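You operate a simulated robot arm through the tools that you are given. There is no shell and no other tool.

The job below is to be done with a simulated robot arm. You get a single attempt, and the scene is never put back.

JOB
Put things in order on the top of the run-off table. At the end: the yellow padlock stands where the silver middle setting block stood; the silver middle setting block stands where the white spacer stood; the teal wiping pad is on the small grey box; the white spacer stands where the teal wiping pad stood; whatever was shut is shut again. Leave all else as you found it, and nothing knocked over.

It is judged by the outcome, as a careful person would: the job done as asked, and still so three seconds after it is handed in. It fails if anything else is knocked over, pushed out of place, dropped, spilled or broken.

ROBOT AND FRAMES
A 5-joint arm with a two-finger parallel gripper, fixed in place. Base frame: the origin is at the foot of the arm, x ahead of it, y to its left, z up; the work surface is at about z = 0. Lengths are in mm, angles in rad, forces in N, time in s.
With the tool pointing down near the work surface it reaches from about 260 to 600 mm from the base axis. Its first joint turns from -1.152 to 1.152 rad. The tool tilts only in the upright plane through the base axis and itself; it spins freely about its own axis. Payload 1.57 kg.
The tool frame sits at the grasp point between the pads (the TCP): z along the fingers, y along the line on which they close. The tips reach 30 mm beyond it. Largest opening 80 mm; finger width 17, thickness 12; the body of the gripper, 40 by 82 mm, starts 80 mm behind the TCP.
Orientation is that of the tool frame in the base frame, as a unit quaternion [w, x, y, z]. With the fingers straight down and closing along the base's y, the tool's x points along the base's -x, its y along +y and its z along -z.

CONTROLS
- The arm moves only by the tool jog_arm. Its argument "series" is a list of rows, each a list of 7 numbers: the shift along the tool's x, y, z in mm, then the turn, a rotation vector about the tool's x, y, z in rad, then the opening, from 0 (shut) to 1 (fully open). In form: [[tx, ty, tz, rx, ry, rz, hand], ...]. A call has 1 to 20 rows; each row is the pose to reach, as a shift and turn from the pose commanded when the call began, along the tool's axes at that moment. A row lasts 0.2 s, in which the tool goes at most 50 mm and 0.15 rad; a call with a longer step from one row to the next is refused whole, and so is a gripper value outside its range. A pose out of reach is approached as far as the arm can. The call stops where the force on the tool passes 40 N (or 10 N more than at its start, if that is more) or the arm is blocked; 0.2 s more then pass. Each finger travels about 153 mm/s and halts on what it meets, pressing with about 43 N; the grip force reading is that of the motor and also rises with nothing between the fingers. The clock runs only during rows and for 0.2 s after the last one: add rows that repeat a pose to give the fingers time. The reply holds the time, the measured pose of the TCP, the force on the tool along the base axes, the opening and the grip force, in the units named above and with some noise, with the torque about the TCP (base axes, N m) and any sound that the robot's microphone picked up, and new pictures: "views" is both (left out), scene, wrist or none.
- Cameras (640 x 400 px; columns grow to the right, rows downward): "scene" is fixed at [26.3, 389.7, 532.9]; the picture's right is [-0.82, -0.57, 0.00], its down [-0.26, 0.37, -0.89] and it looks along [0.51, -0.73, -0.45] (base axes); focal length 375 px, centre (320, 200). "wrist" rides on the gripper at [72, -7, -122] in the tool frame; the picture's right is [0.09, 1.00, 0.00], its down [-0.84, 0.08, -0.54] and it looks along [-0.54, 0.05, 0.84] (tool axes); focal length 238 px, centre (320, 200). There is no depth. A picture from a camera that has moved, and an enlarged one, comes with that camera's place and axes in the base frame and with its lens. The place of the scene camera against the robot may be out by one fixed shift of up to 12 mm in any direction.
- zoom(camera, box): a new picture of the part [left, top, right, bottom] of that camera's present view, enlarged. It takes no simulated time.
- hand_in(): hands the job in; it is judged then, once.

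Places have to be worked out from the pictures, the camera data and where the tool is seen. Open the gripper and draw the arm clear of the work before you hand the job in, unless the task says otherwise.

The tools are called after ">>>" as name(argument=value, ...) on one line, values as JSON. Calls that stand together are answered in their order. jog_arm: Moves the arm, as the interface text tells. Its arguments: {"type":"object","properties":{"series":{"type":"array"},"views":{"type":"string","enum":["both","scene","wrist","none"]}},"required":["series"]} The other tools are called the same way: zoom (camera, box) takes an enlarged picture of a part of a camera's view; hand_in () hands the job in.

At the start:

```text
time: 0.0
tool_pos: [289.1, -247.1, 316.4]
orientation: [0.0, 0.0, 1.0, -0.001]
ft_force: [0.0, -0.8, -0.1]
torque: [-0.02, -0.01, -0.02]
opening: 79.8
grasp_force: 0.1
```

scene: 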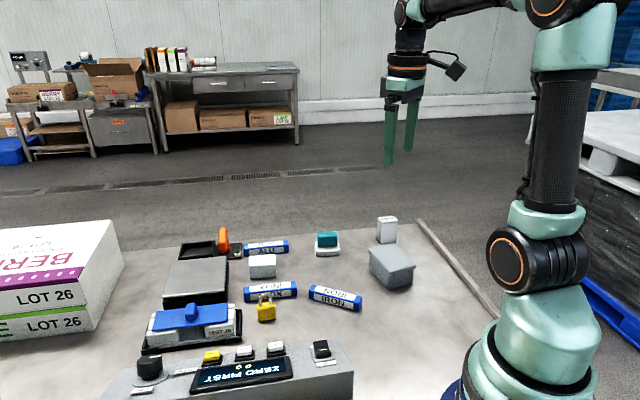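
wrist: 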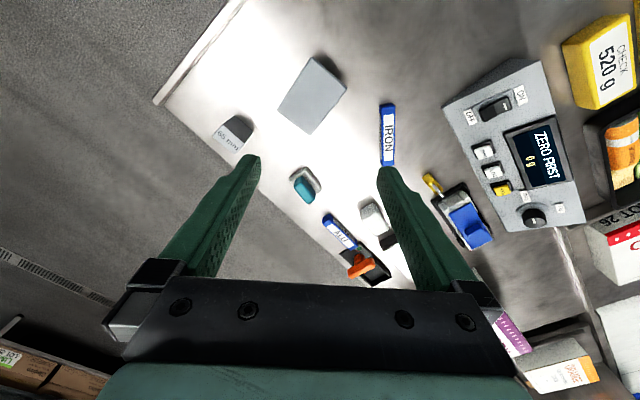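

The overview shows a table with several small items. I'll enlarge the pictures to identify each one before moving.

>>> zoom(camera="scene", box=[130, 210, 290, 310])

>>> zoom(camera="scene", box=[290, 200, 450, 300])

>>> zoom(camera="scene", box=[130, 280, 370, 400])

>>> zoom(camera="wrist", box=[180, 40, 500, 290])

>>> zoom(camera="wrist", box=[400, 0, 640, 400])

```text
4.00 times, centred on (210, 260) of scene
camera zoom: at [26.3, 389.7, 532.9], right [-0.82, -0.57, 0.0], down [-0.26, 0.37, -0.89], along [0.51, -0.73, -0.45], focal length 1500 px, centre (760, -40)
```

zoom: 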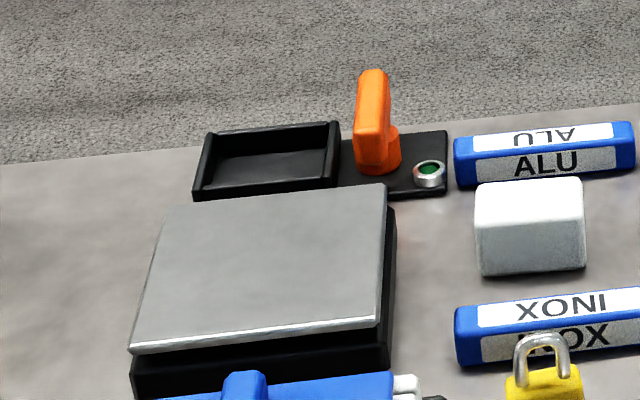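

```text
4.00 times, centred on (370, 250) of scene
camera zoom: at [26.3, 389.7, 532.9], right [-0.82, -0.57, 0.0], down [-0.26, 0.37, -0.89], along [0.51, -0.73, -0.45], focal length 1500 px, centre (120, 0)
```

zoom: 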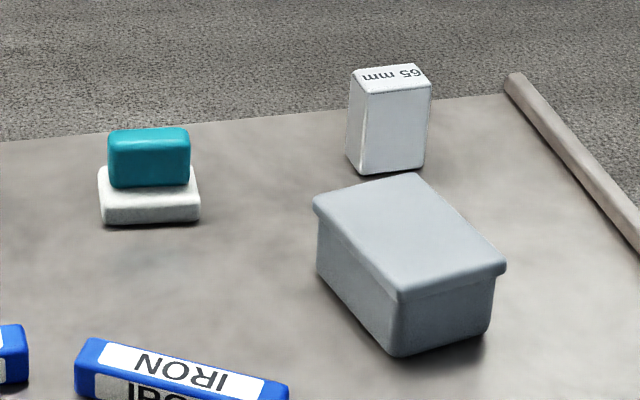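

```text
2.67 times, centred on (250, 340) of scene
camera zoom: at [26.3, 389.7, 532.9], right [-0.82, -0.57, 0.0], down [-0.26, 0.37, -0.89], along [0.51, -0.73, -0.45], focal length 1000 px, centre (507, -173)
```

zoom: 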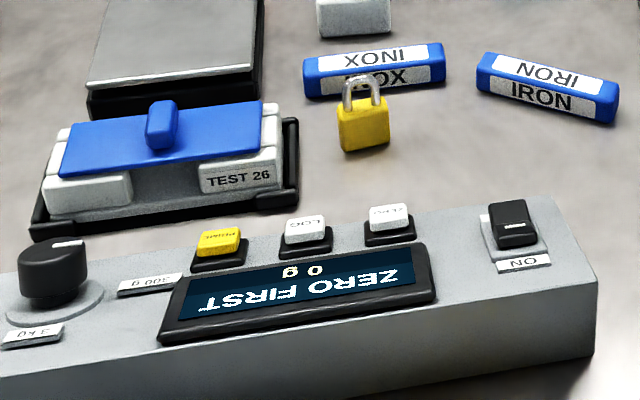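

```text
1.60 times, centred on (340, 165) of wrist
camera zoom: at [216.1, -254.7, 437.5], right [-0.09, 1.0, 0.0], down [0.84, 0.08, 0.54], along [0.54, 0.05, -0.84], focal length 381 px, centre (288, 256)
```

zoom: 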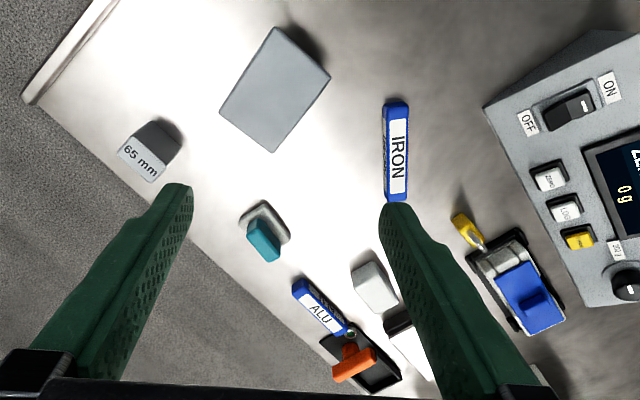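

```text
1.00 times, centred on (520, 200) of wrist (not enlarged: the box is as wide or as high as the picture)
camera zoom: at [216.1, -254.7, 437.5], right [-0.09, 1.0, 0.0], down [0.84, 0.08, 0.54], along [0.54, 0.05, -0.84], focal length 238 px, centre (120, 200)
```

zoom: 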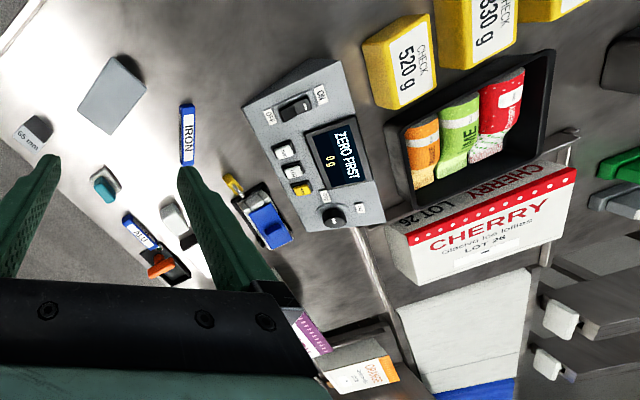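

I need a closer look at the blue-lidded holder, the white/silver blocks and the teal piece to work out which is which.

>>> zoom(camera="scene", box=[136, 290, 248, 360])

>>> zoom(camera="scene", box=[236, 240, 300, 280])

>>> zoom(camera="scene", box=[304, 222, 352, 262])

>>> zoom(camera="scene", box=[360, 205, 424, 295])

>>> zoom(camera="scene", box=[0, 40, 300, 160])

>>> zoom(camera="wrist", box=[400, 160, 500, 260])

>>> zoom(camera="wrist", box=[200, 50, 360, 150])

>>> zoom(camera="wrist", box=[280, 160, 420, 290])

```text
5.71 times, centred on (192, 325) of scene
camera zoom: at [26.3, 389.7, 532.9], right [-0.82, -0.57, 0.0], down [-0.26, 0.37, -0.89], along [0.51, -0.73, -0.45], focal length 2143 px, centre (1051, -514)
```

zoom: 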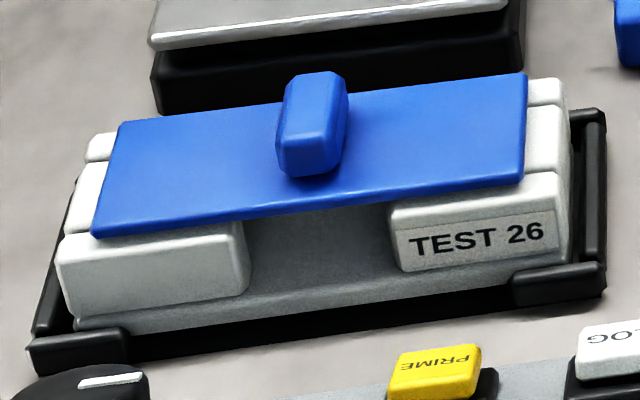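

```text
10.00 times, centred on (268, 260) of scene
camera zoom: at [26.3, 389.7, 532.9], right [-0.82, -0.57, 0.0], down [-0.26, 0.37, -0.89], along [0.51, -0.73, -0.45], focal length 3751 px, centre (840, -400)
```

zoom: 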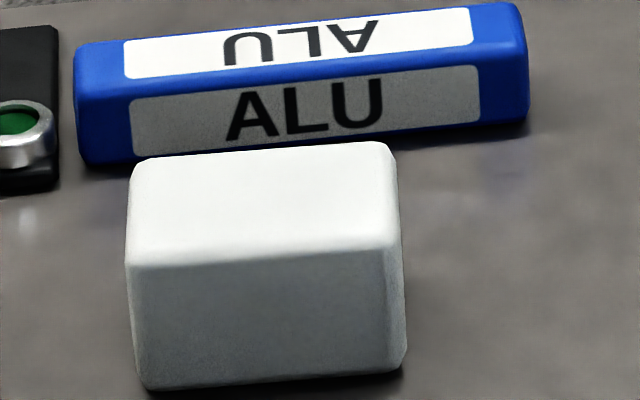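

```text
10.00 times, centred on (328, 242) of scene
camera zoom: at [26.3, 389.7, 532.9], right [-0.82, -0.57, 0.0], down [-0.26, 0.37, -0.89], along [0.51, -0.73, -0.45], focal length 3751 px, centre (240, -220)
```

zoom: 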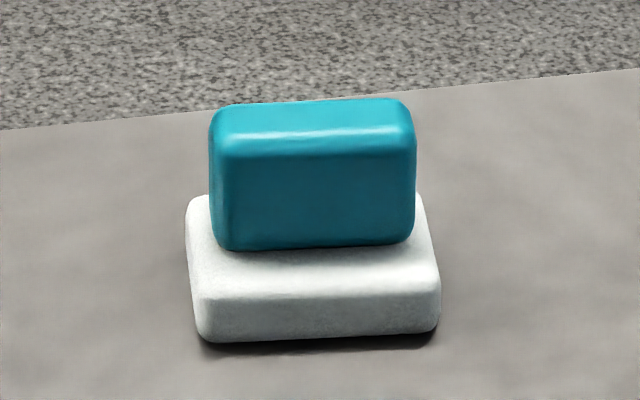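

```text
4.44 times, centred on (392, 250) of scene
camera zoom: at [26.3, 389.7, 532.9], right [-0.82, -0.57, 0.0], down [-0.26, 0.37, -0.89], along [0.51, -0.73, -0.45], focal length 1667 px, centre (0, -22)
```

zoom: 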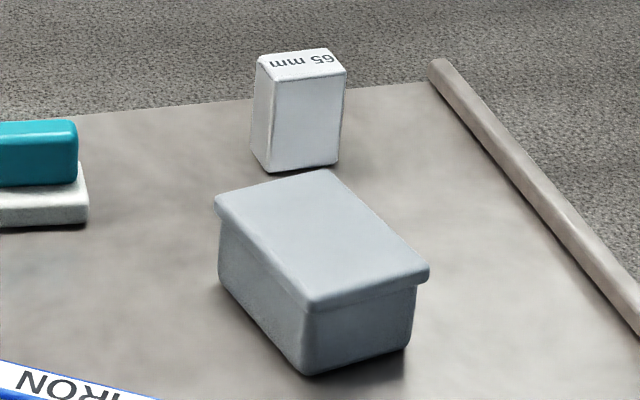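

```text
2.13 times, centred on (150, 100) of scene
camera zoom: at [26.3, 389.7, 532.9], right [-0.82, -0.57, 0.0], down [-0.26, 0.37, -0.89], along [0.51, -0.73, -0.45], focal length 800 px, centre (683, 413)
```

zoom: 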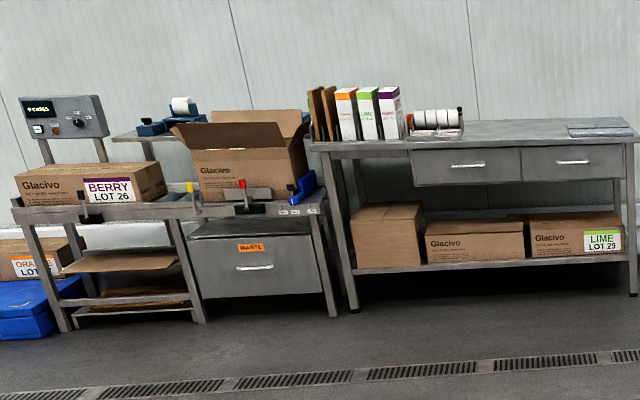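

```text
4.00 times, centred on (450, 210) of wrist
camera zoom: at [216.1, -254.7, 437.5], right [-0.09, 1.0, 0.0], down [0.84, 0.08, 0.54], along [0.54, 0.05, -0.84], focal length 953 px, centre (-200, 160)
```

zoom: 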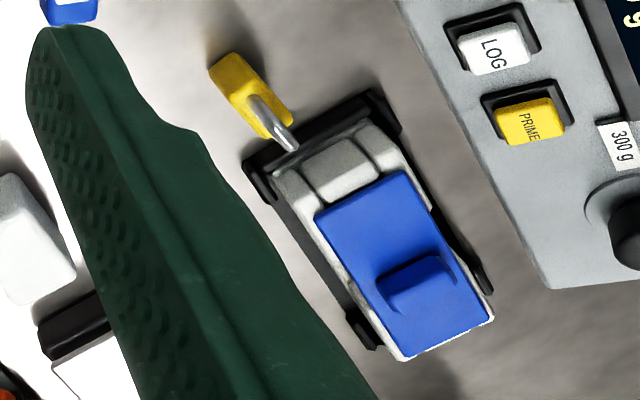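

```text
4.00 times, centred on (280, 100) of wrist
camera zoom: at [216.1, -254.7, 437.5], right [-0.09, 1.0, 0.0], down [0.84, 0.08, 0.54], along [0.54, 0.05, -0.84], focal length 953 px, centre (480, 600)
```

zoom: 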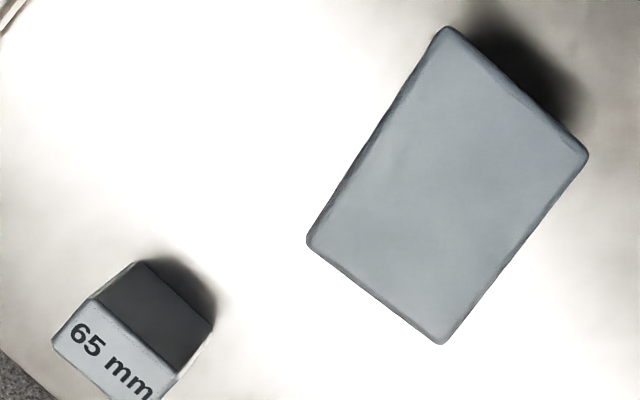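

```text
3.08 times, centred on (350, 225) of wrist
camera zoom: at [216.1, -254.7, 437.5], right [-0.09, 1.0, 0.0], down [0.84, 0.08, 0.54], along [0.54, 0.05, -0.84], focal length 733 px, centre (228, 123)
```

zoom: 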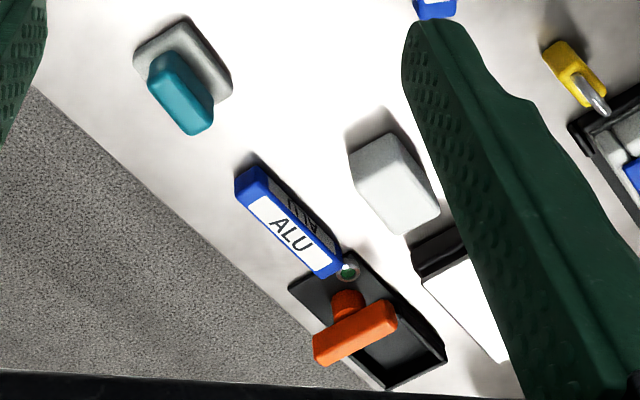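

The 65 mm metallic block looks like the silver setting block, the plain white block the spacer, and the teal-handled pad the wiping pad, with the lidded box at the right. Before touching anything I'll move the wrist camera across the table to check for other setting blocks.

>>> jog_arm(series=[[-10, 40, -10, 0, 0, 0, 1], [-20, 80, -20, 0, 0, 0, 1], [-30, 120, -30, 0, 0, 0, 1], [-40, 160, -40, 0, 0, 0, 1], [-40, 200, -50, 0, 0, 0, 1], [-40, 240, -60, 0, 0, 0, 1], [-40, 240, -60, 0, 0, 0, 1]], views="both")

```text
time: 1.6
tool_pos: [329.1, -6.6, 377.7]
orientation: [0.0, 0.0, 1.0, 0.0]
ft_force: [-0.6, 0.2, -0.9]
torque: [-0.03, -0.01, -0.04]
opening: 80.3
grasp_force: 0.1
camera wrist: at [256.8, -14.7, 498.6], right [-0.09, 1.0, 0.0], down [0.84, 0.08, 0.54], along [0.54, 0.05, -0.84], focal length 238 px, centre (320, 200)
```

scene: 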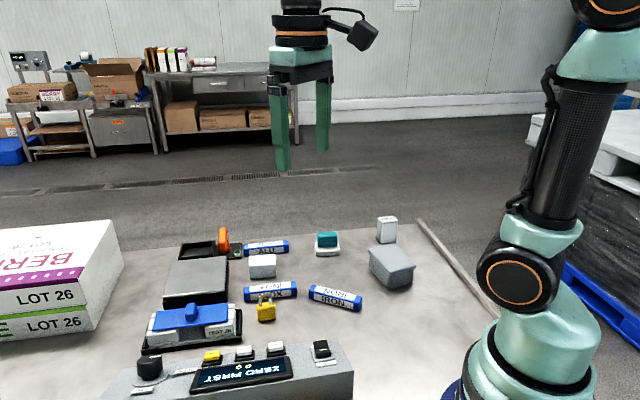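
wrist: 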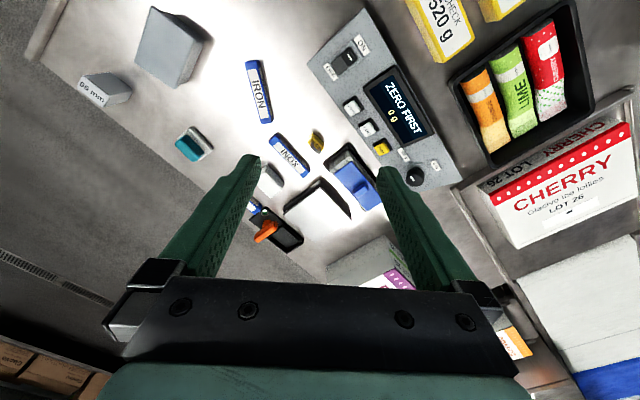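

I can see the console, check weights and tray of lollies at +y. I'll zoom into the new wrist view to identify the details.

>>> zoom(camera="wrist", box=[230, 110, 400, 260])

>>> zoom(camera="wrist", box=[60, 0, 240, 170])

>>> zoom(camera="wrist", box=[400, 0, 640, 150])

>>> zoom(camera="scene", box=[0, 200, 140, 350])

```text
2.67 times, centred on (315, 185) of wrist
camera zoom: at [256.8, -14.7, 498.6], right [-0.09, 1.0, 0.0], down [0.84, 0.08, 0.54], along [0.54, 0.05, -0.84], focal length 636 px, centre (333, 240)
```

zoom: 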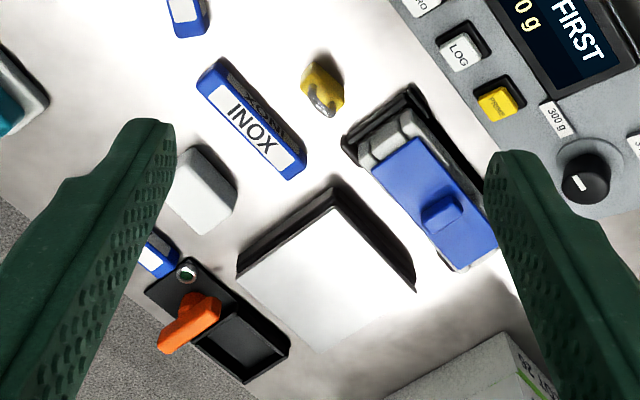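

```text
2.35 times, centred on (150, 85) of wrist
camera zoom: at [256.8, -14.7, 498.6], right [-0.09, 1.0, 0.0], down [0.84, 0.08, 0.54], along [0.54, 0.05, -0.84], focal length 561 px, centre (720, 471)
```

zoom: 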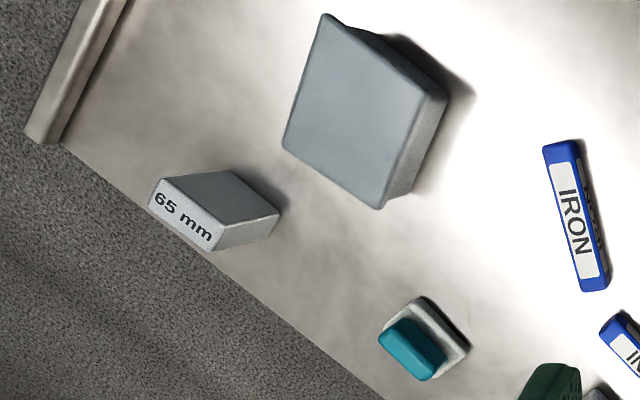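

```text
2.67 times, centred on (520, 75) of wrist
camera zoom: at [256.8, -14.7, 498.6], right [-0.09, 1.0, 0.0], down [0.84, 0.08, 0.54], along [0.54, 0.05, -0.84], focal length 636 px, centre (-213, 533)
```

zoom: 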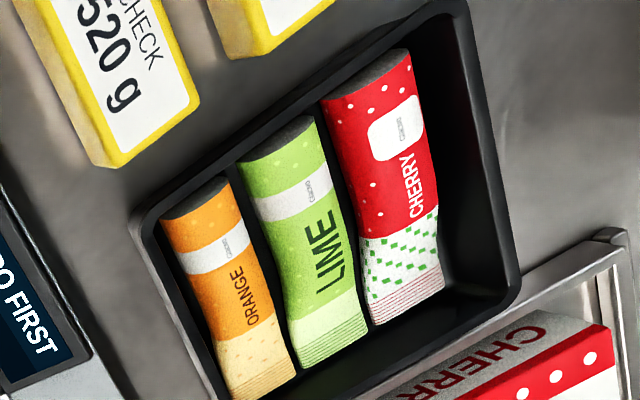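

```text
2.67 times, centred on (70, 275) of scene
camera zoom: at [26.3, 389.7, 532.9], right [-0.82, -0.57, 0.0], down [-0.26, 0.37, -0.89], along [0.51, -0.73, -0.45], focal length 1000 px, centre (987, 0)
```

zoom: 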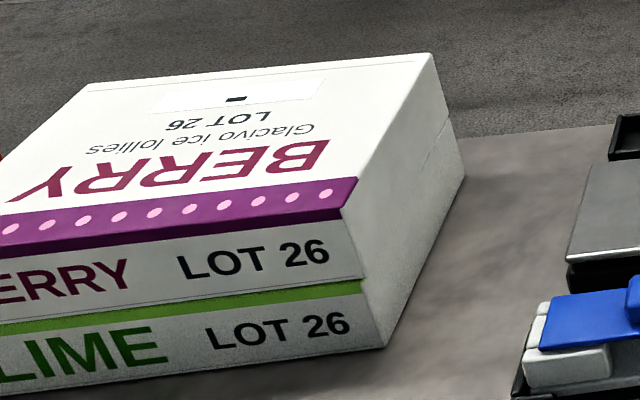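

Only one "mm"-labelled metallic block is visible (65 mm, about 360,-370), the plain white spacer is near (505,-95), the pad near (455,-256), the box near (276,-260), and the padlock near (415,0). I'll move above the teal pad, turning to align with it, to measure it from close up.

>>> jog_arm(series=[[-16, -32, 22, 0, 0, -0.085, 1], [-32, -63, 44, 0, 0, -0.17, 1], [-48, -94, 66, 0, 0, -0.255, 1], [-64, -125, 88, 0, 0, -0.34, 1], [-80, -156, 110, 0, 0, -0.425, 1], [-96, -187, 132, 0, 0, -0.51, 1], [-112, -218, 155, 0, 0, -0.595, 1], [-126, -249, 178, 0, 0, -0.68, 1], [-126, -249, 178, 0, 0, -0.68, 1]], views="both")

```text
time: 3.6
tool_pos: [454.3, -258.8, 198.2]
orientation: [0.0, -0.334, 0.943, -0.001]
ft_force: [0.2, -0.2, -0.1]
torque: [0.03, 0.01, -0.04]
opening: 80.2
grasp_force: 0.1
camera wrist: at [403.1, -308.3, 319.6], right [-0.7, 0.72, 0.0], down [0.6, 0.59, 0.54], along [0.39, 0.38, -0.84], focal length 238 px, centre (320, 200)
```

scene: 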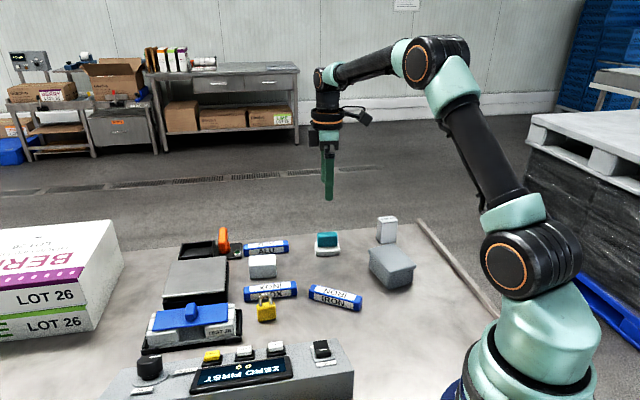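
wrist: 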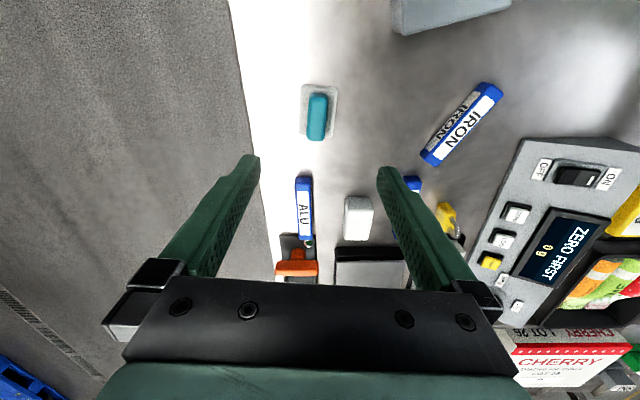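

The pad is right below the tool and nearly aligned. I'll zoom in on the wrist view to measure it.

>>> zoom(camera="wrist", box=[280, 75, 360, 150])

>>> zoom(camera="wrist", box=[270, 160, 470, 290])

```text
5.33 times, centred on (320, 112) of wrist
camera zoom: at [403.1, -308.3, 319.6], right [-0.7, 0.72, 0.0], down [0.6, 0.59, 0.54], along [0.39, 0.38, -0.84], focal length 1271 px, centre (320, 667)
```

zoom: 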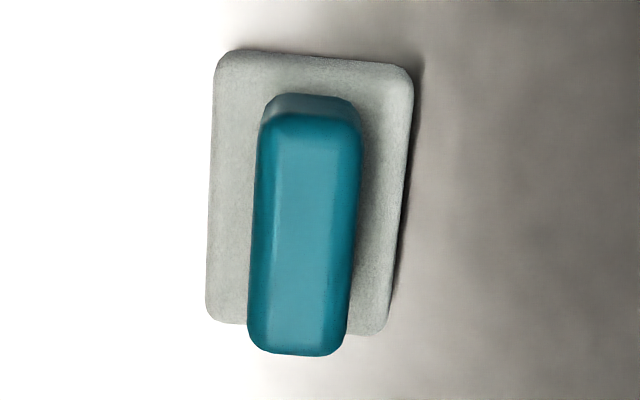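

```text
3.08 times, centred on (370, 225) of wrist
camera zoom: at [403.1, -308.3, 319.6], right [-0.7, 0.72, 0.0], down [0.6, 0.59, 0.54], along [0.39, 0.38, -0.84], focal length 733 px, centre (166, 123)
```

zoom: 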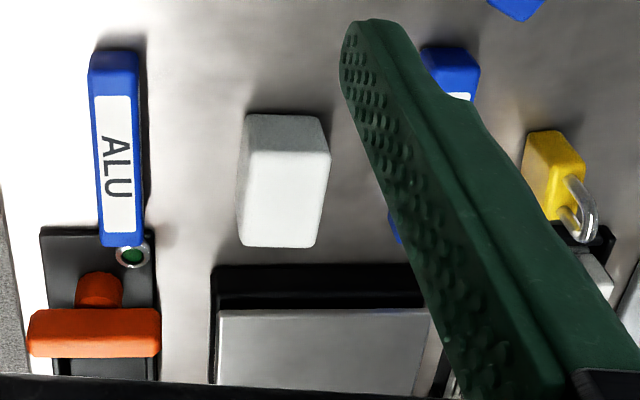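

Pad base measures about 60×44 mm centred near (453,-265), with its ~22 mm wide teal handle on top. Before picking it I'll go over the grey box and align with its lid to measure it.

>>> jog_arm(series=[[15, 11.6, 0, 0, 0, 0.14, 1], [30, 23.2, 0, 0, 0, 0.28, 1], [45, 34.8, 0, 0, 0, 0.42, 1], [60, 46.4, 0, 0, 0, 0.56, 1], [75, 58, 0, 0, 0, 0.7, 1], [90, 69.6, 0, 0, 0, 0.84, 1], [105, 81.2, 0, 0, 0, 0.98, 1], [120, 92.8, 0, 0, 0, 1.12, 1], [134.4, 104.6, 0, 0, 0, 1.263, 1], [134.4, 104.6, 0, 0, 0, 1.263, 1]], views="both")

```text
time: 5.8
tool_pos: [284.0, -259.5, 198.2]
orientation: [-0.001, 0.288, 0.958, 0.0]
ft_force: [0.3, -0.2, -0.2]
torque: [0.0, -0.02, 0.0]
opening: 80.2
grasp_force: 0.1
camera wrist: at [219.9, -225.9, 320.2], right [0.47, 0.88, 0.0], down [0.74, -0.4, 0.54], along [0.48, -0.26, -0.84], focal length 238 px, centre (320, 200)
```

scene: 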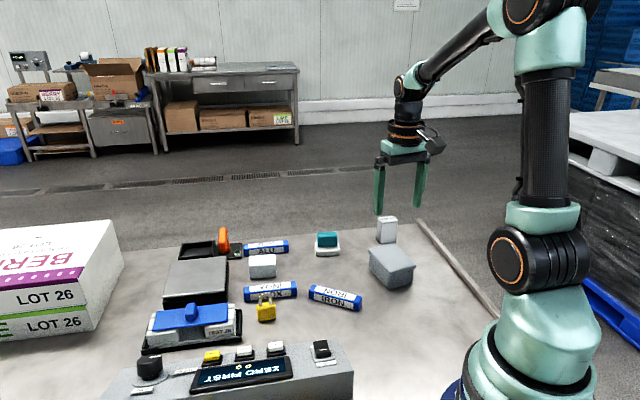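
wrist: 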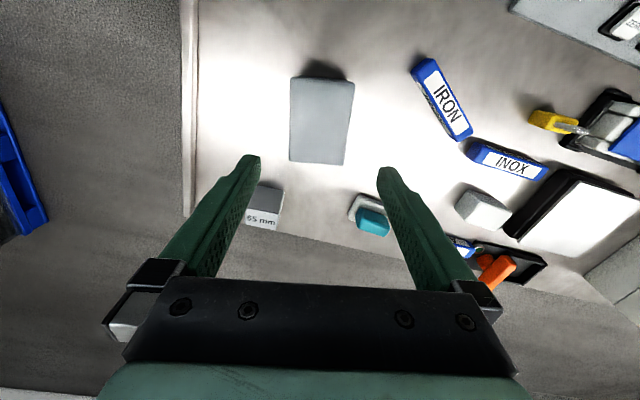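

>>> zoom(camera="wrist", box=[260, 60, 400, 180])

>>> zoom(camera="wrist", box=[230, 170, 310, 240])

>>> zoom(camera="wrist", box=[430, 80, 640, 290])

```text
3.33 times, centred on (330, 120) of wrist
camera zoom: at [219.9, -225.9, 320.2], right [0.47, 0.88, 0.0], down [0.74, -0.4, 0.54], along [0.48, -0.26, -0.84], focal length 794 px, centre (287, 467)
```

zoom: 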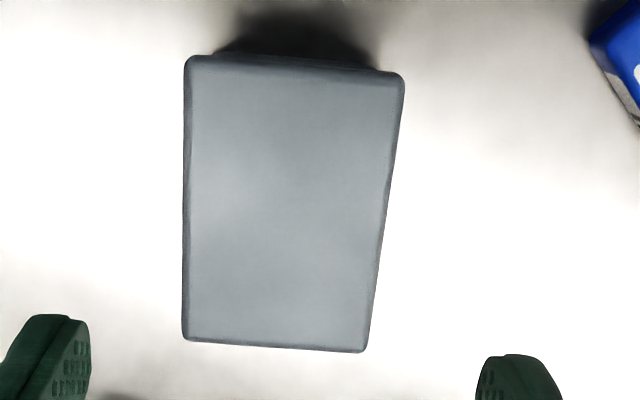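

```text
5.71 times, centred on (270, 205) of wrist
camera zoom: at [219.9, -225.9, 320.2], right [0.47, 0.88, 0.0], down [0.74, -0.4, 0.54], along [0.48, -0.26, -0.84], focal length 1362 px, centre (606, 171)
```

zoom: 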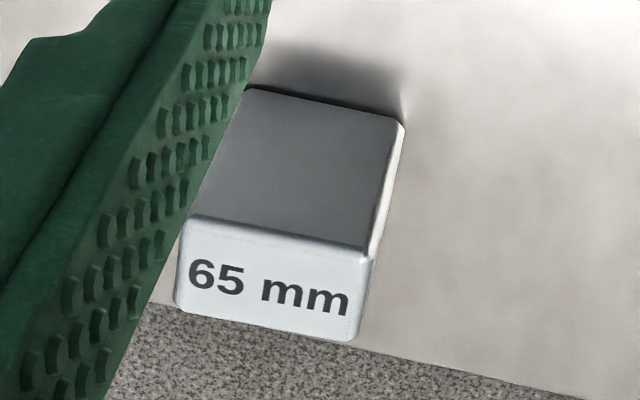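

```text
1.90 times, centred on (535, 185) of wrist
camera zoom: at [219.9, -225.9, 320.2], right [0.47, 0.88, 0.0], down [0.74, -0.4, 0.54], along [0.48, -0.26, -0.84], focal length 454 px, centre (-90, 229)
```

zoom: 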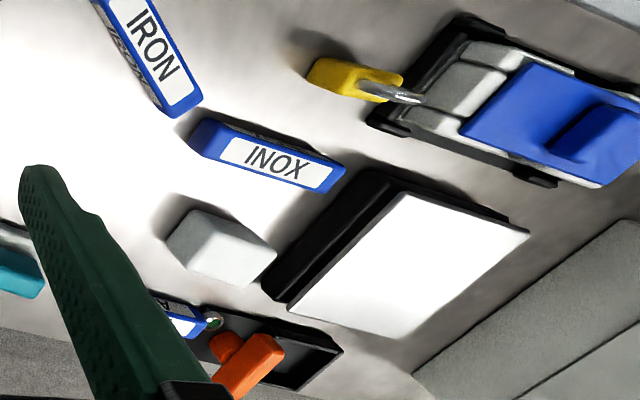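

The box lid measures about 92×67 mm centred at (284.7,-261.2), and the 65 mm block is clearly bare metal. I'll go back over the pad, lower and aligned with its handle, to check alignment before gripping.

>>> jog_arm(series=[[-14.4, 8.8, 0, 0, 0, -0.1284, 1], [-28.8, 17.7, 0, 0, 0, -0.2568, 1], [-43.2, 26.5, 0, 0, 0, -0.3852, 1], [-57.7, 35.4, 0, 0, 0, -0.5136, 1], [-72.1, 44.2, 0, 0, 0, -0.642, 1], [-86.5, 53, 10, 0, 0, -0.7704, 1], [-101, 61.9, 20, 0, 0, -0.8988, 1], [-115.4, 70.7, 30, 0, 0, -1.0272, 1], [-129.8, 79.5, 45, 0, 0, -1.1556, 1], [-144.2, 88.4, 60, 0, 0, -1.284, 1], [-144.2, 88.4, 60, 0, 0, -1.284, 1], [-144.2, 88.4, 60, 0, 0, -1.284, 1]], views="both")

>>> jog_arm(series=[[0, 0, 0, 0, 0, 0, 1], [0, 0, 0, 0, 0, 0, 1]], views="none")

>>> zoom(camera="wrist", box=[260, 70, 380, 160])

```text
time: 8.4
tool_pos: [453.0, -265.2, 137.1]
orientation: [0.0, -0.345, 0.939, 0.0]
ft_force: [1.0, 0.4, -0.3]
torque: [0.03, 0.03, -0.01]
opening: 80.0
grasp_force: 0.1
camera wrist: at [402.8, -317.3, 259.3], right [-0.71, 0.7, 0.0], down [0.59, 0.6, 0.54], along [0.38, 0.39, -0.84], focal length 238 px, centre (320, 200)
```

scene: 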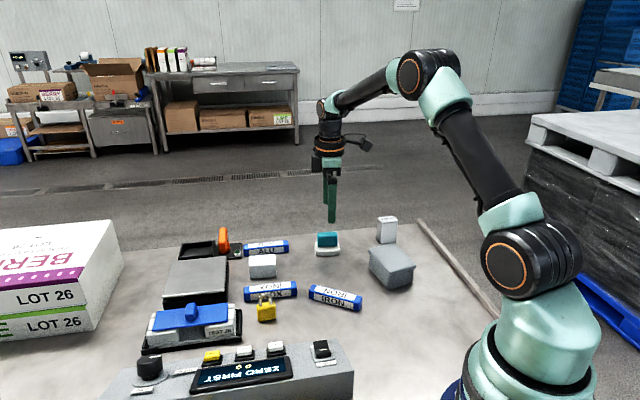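
wrist: 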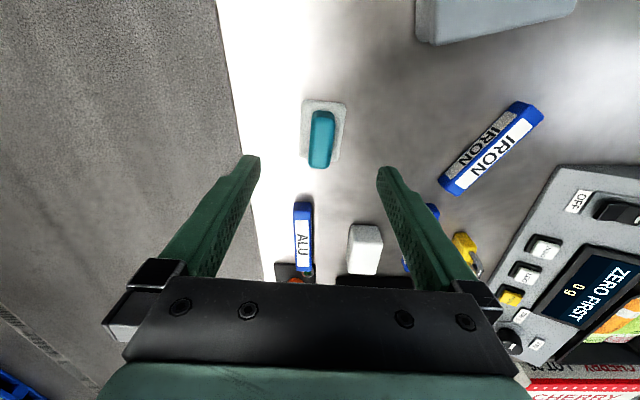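

```text
time: 9.0
tool_pos: [452.9, -265.2, 137.9]
orientation: [0.0, -0.344, 0.939, 0.0]
ft_force: [0.0, 0.2, 0.2]
torque: [0.0, 0.02, 0.0]
opening: 79.9
grasp_force: 0.1
```

```text
4.44 times, centred on (320, 115) of wrist
camera zoom: at [402.6, -317.3, 259.4], right [-0.71, 0.7, 0.0], down [0.59, 0.6, 0.54], along [0.38, 0.39, -0.84], focal length 1059 px, centre (320, 578)
```

zoom: 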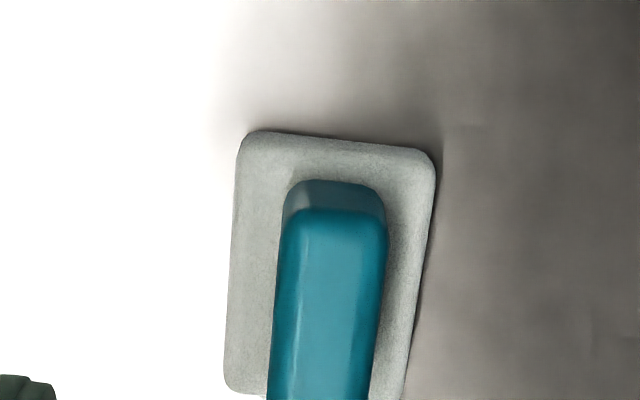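

>>> zoom(camera="wrist", box=[264, 92, 376, 176])

```text
4.76 times, centred on (320, 134) of wrist
camera zoom: at [402.6, -317.3, 259.4], right [-0.71, 0.7, 0.0], down [0.59, 0.6, 0.54], along [0.38, 0.39, -0.84], focal length 1135 px, centre (320, 514)
```

zoom: 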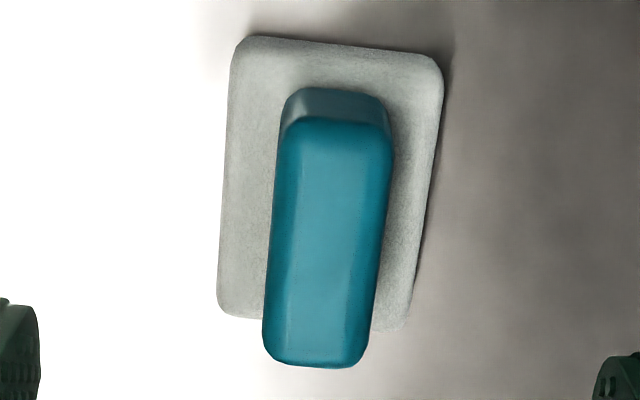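

Readings repeat within a millimetre; the pad centre is about (454,-264) and the handle is centred between the fingers within ~1 mm. I'll descend to TCP z≈48 with fingers open so the tips stay just above the white felt.

>>> jog_arm(series=[[-0.9, 0.5, 25, 0, 0, 0, 1], [-1.8, 0.9, 50, 0, 0, 0, 1], [-1.8, 0.9, 70, 0, 0, 0, 1], [-1.8, 0.9, 82, 0, 0, 0, 1], [-1.8, 0.9, 89.5, 0, 0, 0, 1], [-1.8, 0.9, 89.5, 0, 0, 0, 1]], views="both")

>>> zoom(camera="scene", box=[290, 210, 370, 260])

>>> zoom(camera="wrist", box=[230, 100, 410, 240])

```text
time: 10.4
tool_pos: [454.0, -264.0, 47.7]
orientation: [-0.001, -0.344, 0.939, 0.0]
ft_force: [-0.3, 0.1, 0.0]
torque: [0.0, -0.02, 0.02]
opening: 79.8
grasp_force: 0.2
camera wrist: at [403.0, -315.1, 169.6], right [-0.71, 0.7, 0.0], down [0.59, 0.6, 0.54], along [0.38, 0.39, -0.84], focal length 238 px, centre (320, 200)
```

scene: 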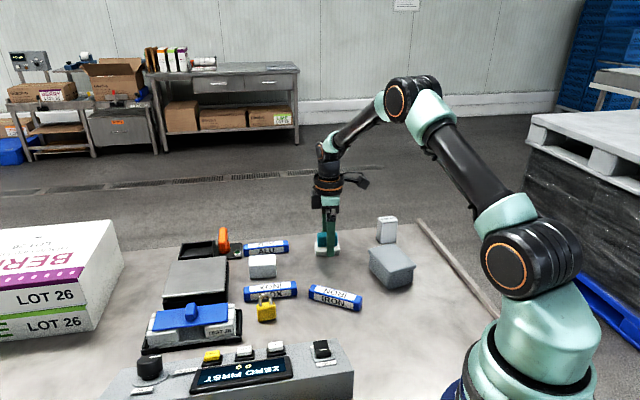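
wrist: 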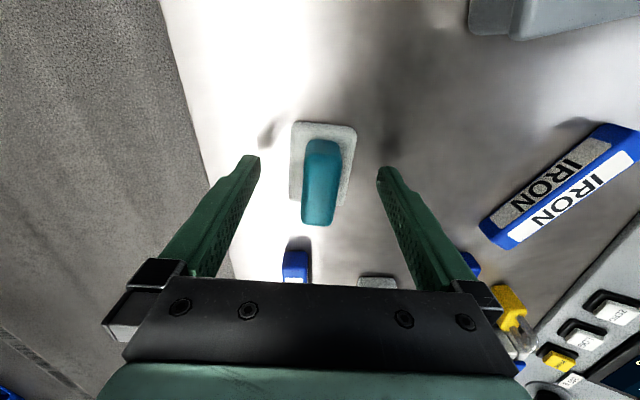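

```text
8.00 times, centred on (330, 235) of scene
camera zoom: at [26.3, 389.7, 532.9], right [-0.82, -0.57, 0.0], down [-0.26, 0.37, -0.89], along [0.51, -0.73, -0.45], focal length 3001 px, centre (240, -80)
```

zoom: 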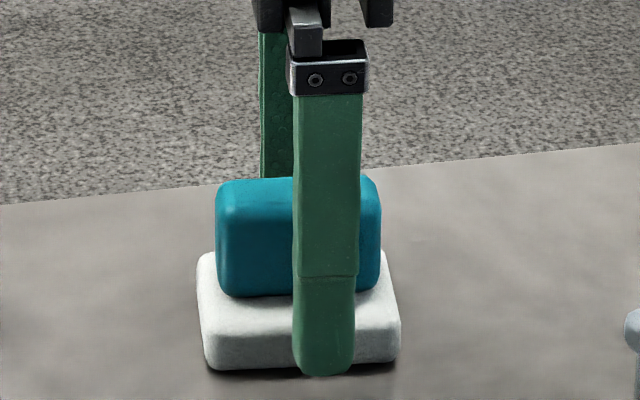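

```text
2.86 times, centred on (320, 170) of wrist
camera zoom: at [403.0, -315.1, 169.6], right [-0.71, 0.7, 0.0], down [0.59, 0.6, 0.54], along [0.38, 0.39, -0.84], focal length 681 px, centre (320, 286)
```

zoom: 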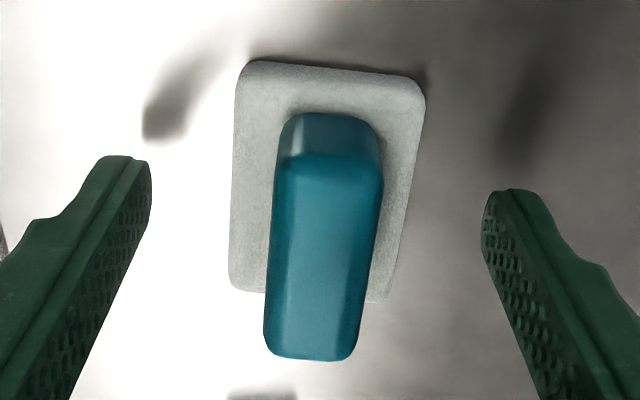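

Fingers straddle the handle with clear space and no contact force. I'll lift 2 mm for clearance over the felt, then close on the handle.

>>> jog_arm(series=[[0, 0, -2, 0, 0, 0, 1], [0, 0, -2, 0, 0, 0, 0.6], [0, 0, -2, 0, 0, 0, 0.3], [0, 0, -2, 0, 0, 0, 0], [0, 0, -2, 0, 0, 0, 0], [0, 0, -2, 0, 0, 0, 0]], views="both")

>>> zoom(camera="wrist", box=[230, 100, 410, 240])

```text
time: 11.8
tool_pos: [454.2, -262.6, 50.9]
orientation: [0.0, -0.343, 0.939, -0.001]
ft_force: [0.2, 0.3, 0.7]
torque: [0.03, 0.02, 0.01]
opening: 21.2
grasp_force: 34.2
camera wrist: at [403.2, -315.2, 171.9], right [-0.71, 0.7, 0.0], down [0.59, 0.6, 0.54], along [0.38, 0.39, -0.84], focal length 238 px, centre (320, 200)
```

scene: 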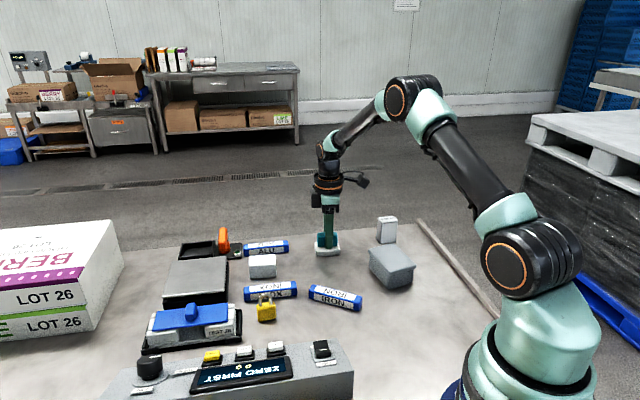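
wrist: 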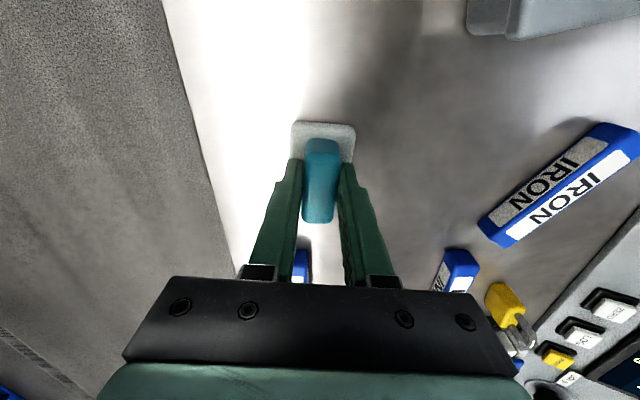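

```text
2.86 times, centred on (320, 170) of wrist
camera zoom: at [403.2, -315.2, 171.9], right [-0.71, 0.7, 0.0], down [0.59, 0.6, 0.54], along [0.38, 0.39, -0.84], focal length 681 px, centre (320, 286)
```

zoom: 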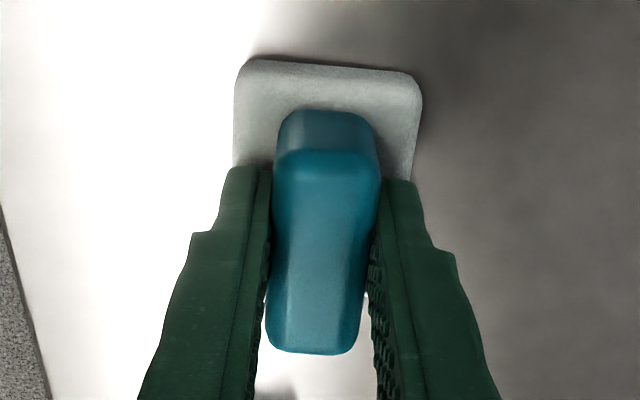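

The handle is gripped (21 mm, 34 N). I'll lift it and carry it high over to the grey box, turning to line up with the lid.

>>> jog_arm(series=[[0, 0, -8, 0, 0, 0, 0], [0, 0, -25, 0, 0, 0, 0], [0, 0, -55, 0, 0, 0, 0], [0, 0, -90, 0, 0, 0, 0], [0, 0, -115, 0, 0, 0, 0], [0, 0, -120, 0, 0, 0, 0], [12.8, 11.1, -120, 0, 0, 0.127, 0], [25.6, 22.2, -120, 0, 0, 0.253, 0], [38.4, 33.3, -120, 0, 0, 0.38, 0], [51.2, 44.4, -120, 0, 0, 0.506, 0], [64, 55.4, -120, 0, 0, 0.633, 0], [76.9, 66.5, -120, 0, 0, 0.76, 0], [89.7, 77.6, -120, 0, 0, 0.886, 0], [102.5, 88.7, -120, 0, 0, 1.013, 0], [115.3, 99.8, -120, 0, 0, 1.139, 0], [128.1, 110.9, -120, 0, 0, 1.266, 0], [128.1, 110.9, -120, 0, 0, 1.266, 0], [128.1, 110.9, -120, 0, 0, 1.266, 0]], views="both")

>>> zoom(camera="scene", box=[340, 180, 440, 300])

>>> zoom(camera="wrist", box=[230, 60, 410, 240])

```text
time: 15.6
tool_pos: [283.2, -261.7, 170.7]
orientation: [0.0, 0.279, 0.96, 0.001]
ft_force: [-0.3, -0.3, -0.8]
torque: [-0.02, -0.01, -0.01]
opening: 20.8
grasp_force: 34.3
camera wrist: at [219.2, -228.9, 292.0], right [0.46, 0.89, 0.0], down [0.75, -0.38, 0.54], along [0.48, -0.25, -0.84], focal length 238 px, centre (320, 200)
```

scene: 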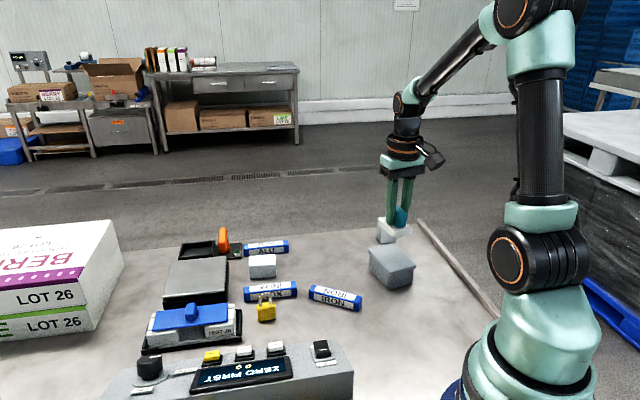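
wrist: 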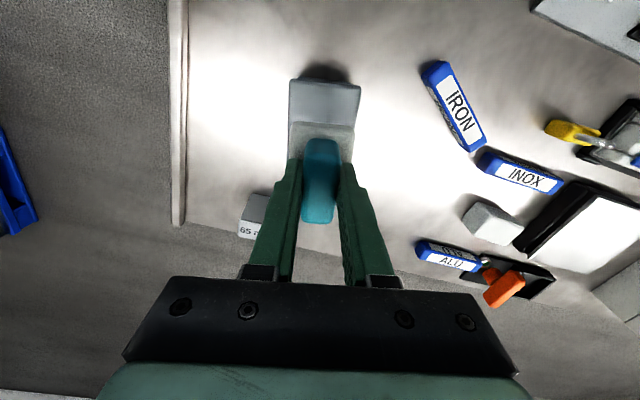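

```text
3.33 times, centred on (390, 240) of scene
camera zoom: at [26.3, 389.7, 532.9], right [-0.82, -0.57, 0.0], down [-0.26, 0.37, -0.89], along [0.51, -0.73, -0.45], focal length 1250 px, centre (87, 67)
```

zoom: 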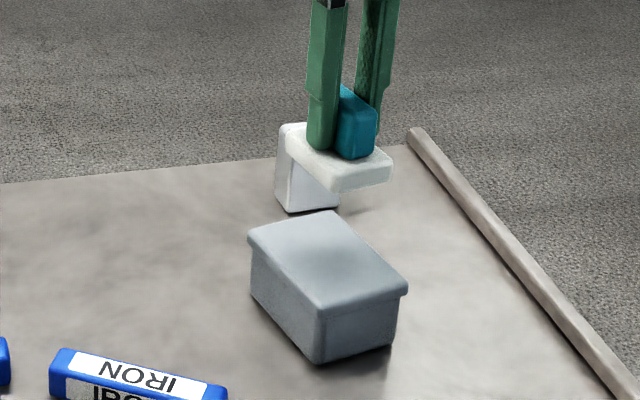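

```text
2.22 times, centred on (320, 150) of wrist
camera zoom: at [219.2, -228.9, 292.0], right [0.46, 0.89, 0.0], down [0.75, -0.38, 0.54], along [0.48, -0.25, -0.84], focal length 530 px, centre (320, 311)
```

zoom: 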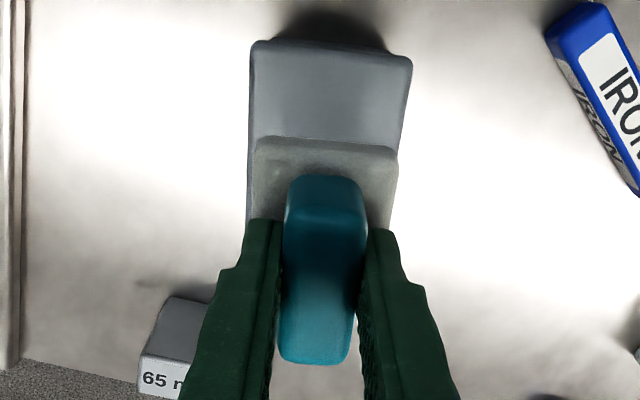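

Pad is centred and aligned over the lid. I'll lower to about 8 mm above the expected contact height and look.

>>> jog_arm(series=[[0, 0, 20, 0, 0, 0, 0], [0, 0, 40, 0, 0, 0, 0], [0, 0, 52, 0, 0, 0, 0], [0, 0, 58, 0, 0, 0, 0], [0, 0, 60, 0, 0, 0, 0], [0, 0, 60, 0, 0, 0, 0]], views="scene")

>>> zoom(camera="scene", box=[350, 210, 430, 290])

```text
time: 17.0
tool_pos: [283.7, -262.1, 111.4]
orientation: [0.0, 0.279, 0.96, 0.001]
ft_force: [-0.3, 0.0, -1.0]
torque: [0.01, -0.01, 0.01]
opening: 21.1
grasp_force: 34.2
```

scene: 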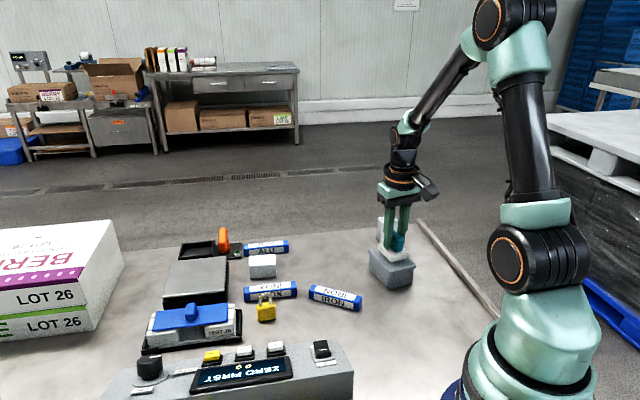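

```text
5.00 times, centred on (390, 250) of scene
camera zoom: at [26.3, 389.7, 532.9], right [-0.82, -0.57, 0.0], down [-0.26, 0.37, -0.89], along [0.51, -0.73, -0.45], focal length 1875 px, centre (-30, -50)
```

zoom: 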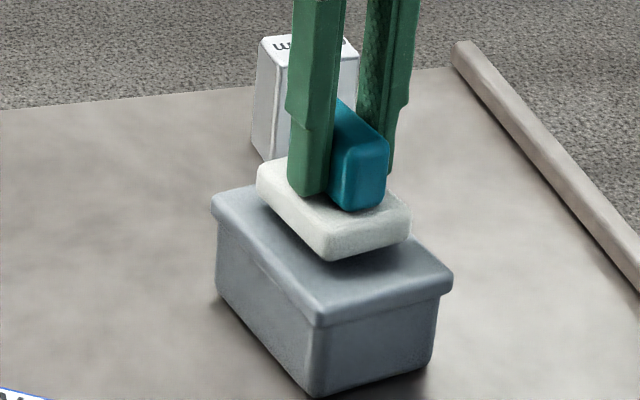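

There's still a gap of roughly 10 mm. I'll lower in small steps, reading the force after each.

>>> jog_arm(series=[[0, 0, 2, 0, 0, 0, 0], [0, 0, 4, 0, 0, 0, 0], [0, 0, 5, 0, 0, 0, 0]], views="scene")

>>> zoom(camera="scene", box=[350, 210, 430, 290])

```text
time: 17.8
tool_pos: [283.4, -261.9, 106.7]
orientation: [-0.001, 0.279, 0.96, 0.0]
ft_force: [0.2, -0.3, 0.4]
torque: [0.01, -0.01, 0.0]
opening: 20.9
grasp_force: 34.4
```

scene: 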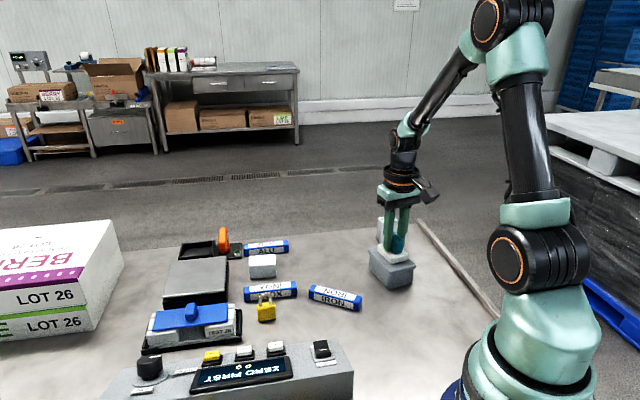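

```text
5.00 times, centred on (390, 250) of scene
camera zoom: at [26.3, 389.7, 532.9], right [-0.82, -0.57, 0.0], down [-0.26, 0.37, -0.89], along [0.51, -0.73, -0.45], focal length 1875 px, centre (-30, -50)
```

zoom: 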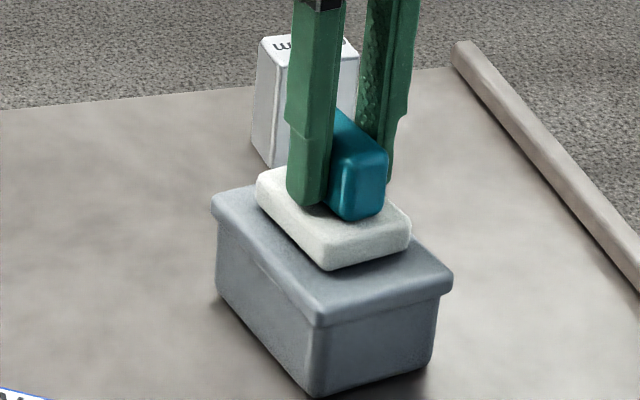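

>>> jog_arm(series=[[0, 0, 1, 0, 0, 0, 0], [0, 0, 2, 0, 0, 0, 0]], views="none")

>>> jog_arm(series=[[0, 0, 0.7, 0, 0, 0, 0], [0, 0, 1.5, 0, 0, 0, 0]], views="none")

```text
time: 18.4
tool_pos: [284.0, -261.2, 103.1]
orientation: [0.0, 0.279, 0.96, 0.0]
ft_force: [-3.9, 3.3, 15.2]
torque: [0.2, 0.19, 0.0]
opening: 20.9
grasp_force: 34.3
```

```text
time: 19.0
tool_pos: [284.4, -261.5, 102.5]
orientation: [0.002, 0.279, 0.96, 0.0]
ft_force: [-3.2, 3.8, 24.6]
torque: [0.09, 0.01, 0.03]
opening: 20.8
grasp_force: 34.6
```

Contact reached: 25 N at z≈102.5. I'll ease back up about 1.3 mm to relieve the press before releasing.

>>> jog_arm(series=[[0, 0, -0.8, 0, 0, 0, 0], [0, 0, -1.4, 0, 0, 0, 0], [0, 0, -1.4, 0, 0, 0, 0]], views="scene")

>>> zoom(camera="scene", box=[350, 210, 430, 290])

```text
time: 19.8
tool_pos: [285.0, -261.1, 103.0]
orientation: [0.0, 0.279, 0.96, 0.001]
ft_force: [2.3, -1.0, 3.5]
torque: [-0.13, -0.18, -0.02]
opening: 20.9
grasp_force: 34.1
```

scene: 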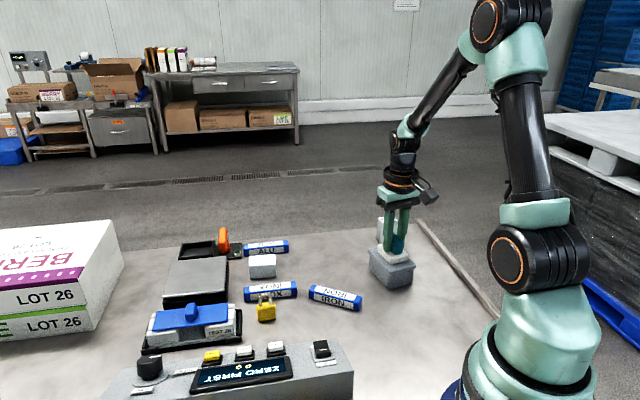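

```text
5.00 times, centred on (390, 250) of scene
camera zoom: at [26.3, 389.7, 532.9], right [-0.82, -0.57, 0.0], down [-0.26, 0.37, -0.89], along [0.51, -0.73, -0.45], focal length 1875 px, centre (-30, -50)
```

zoom: 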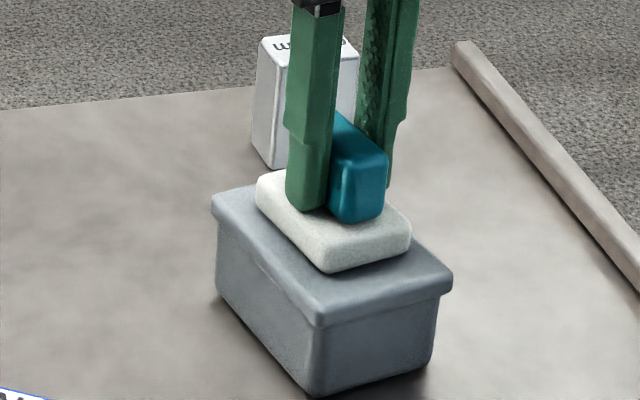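

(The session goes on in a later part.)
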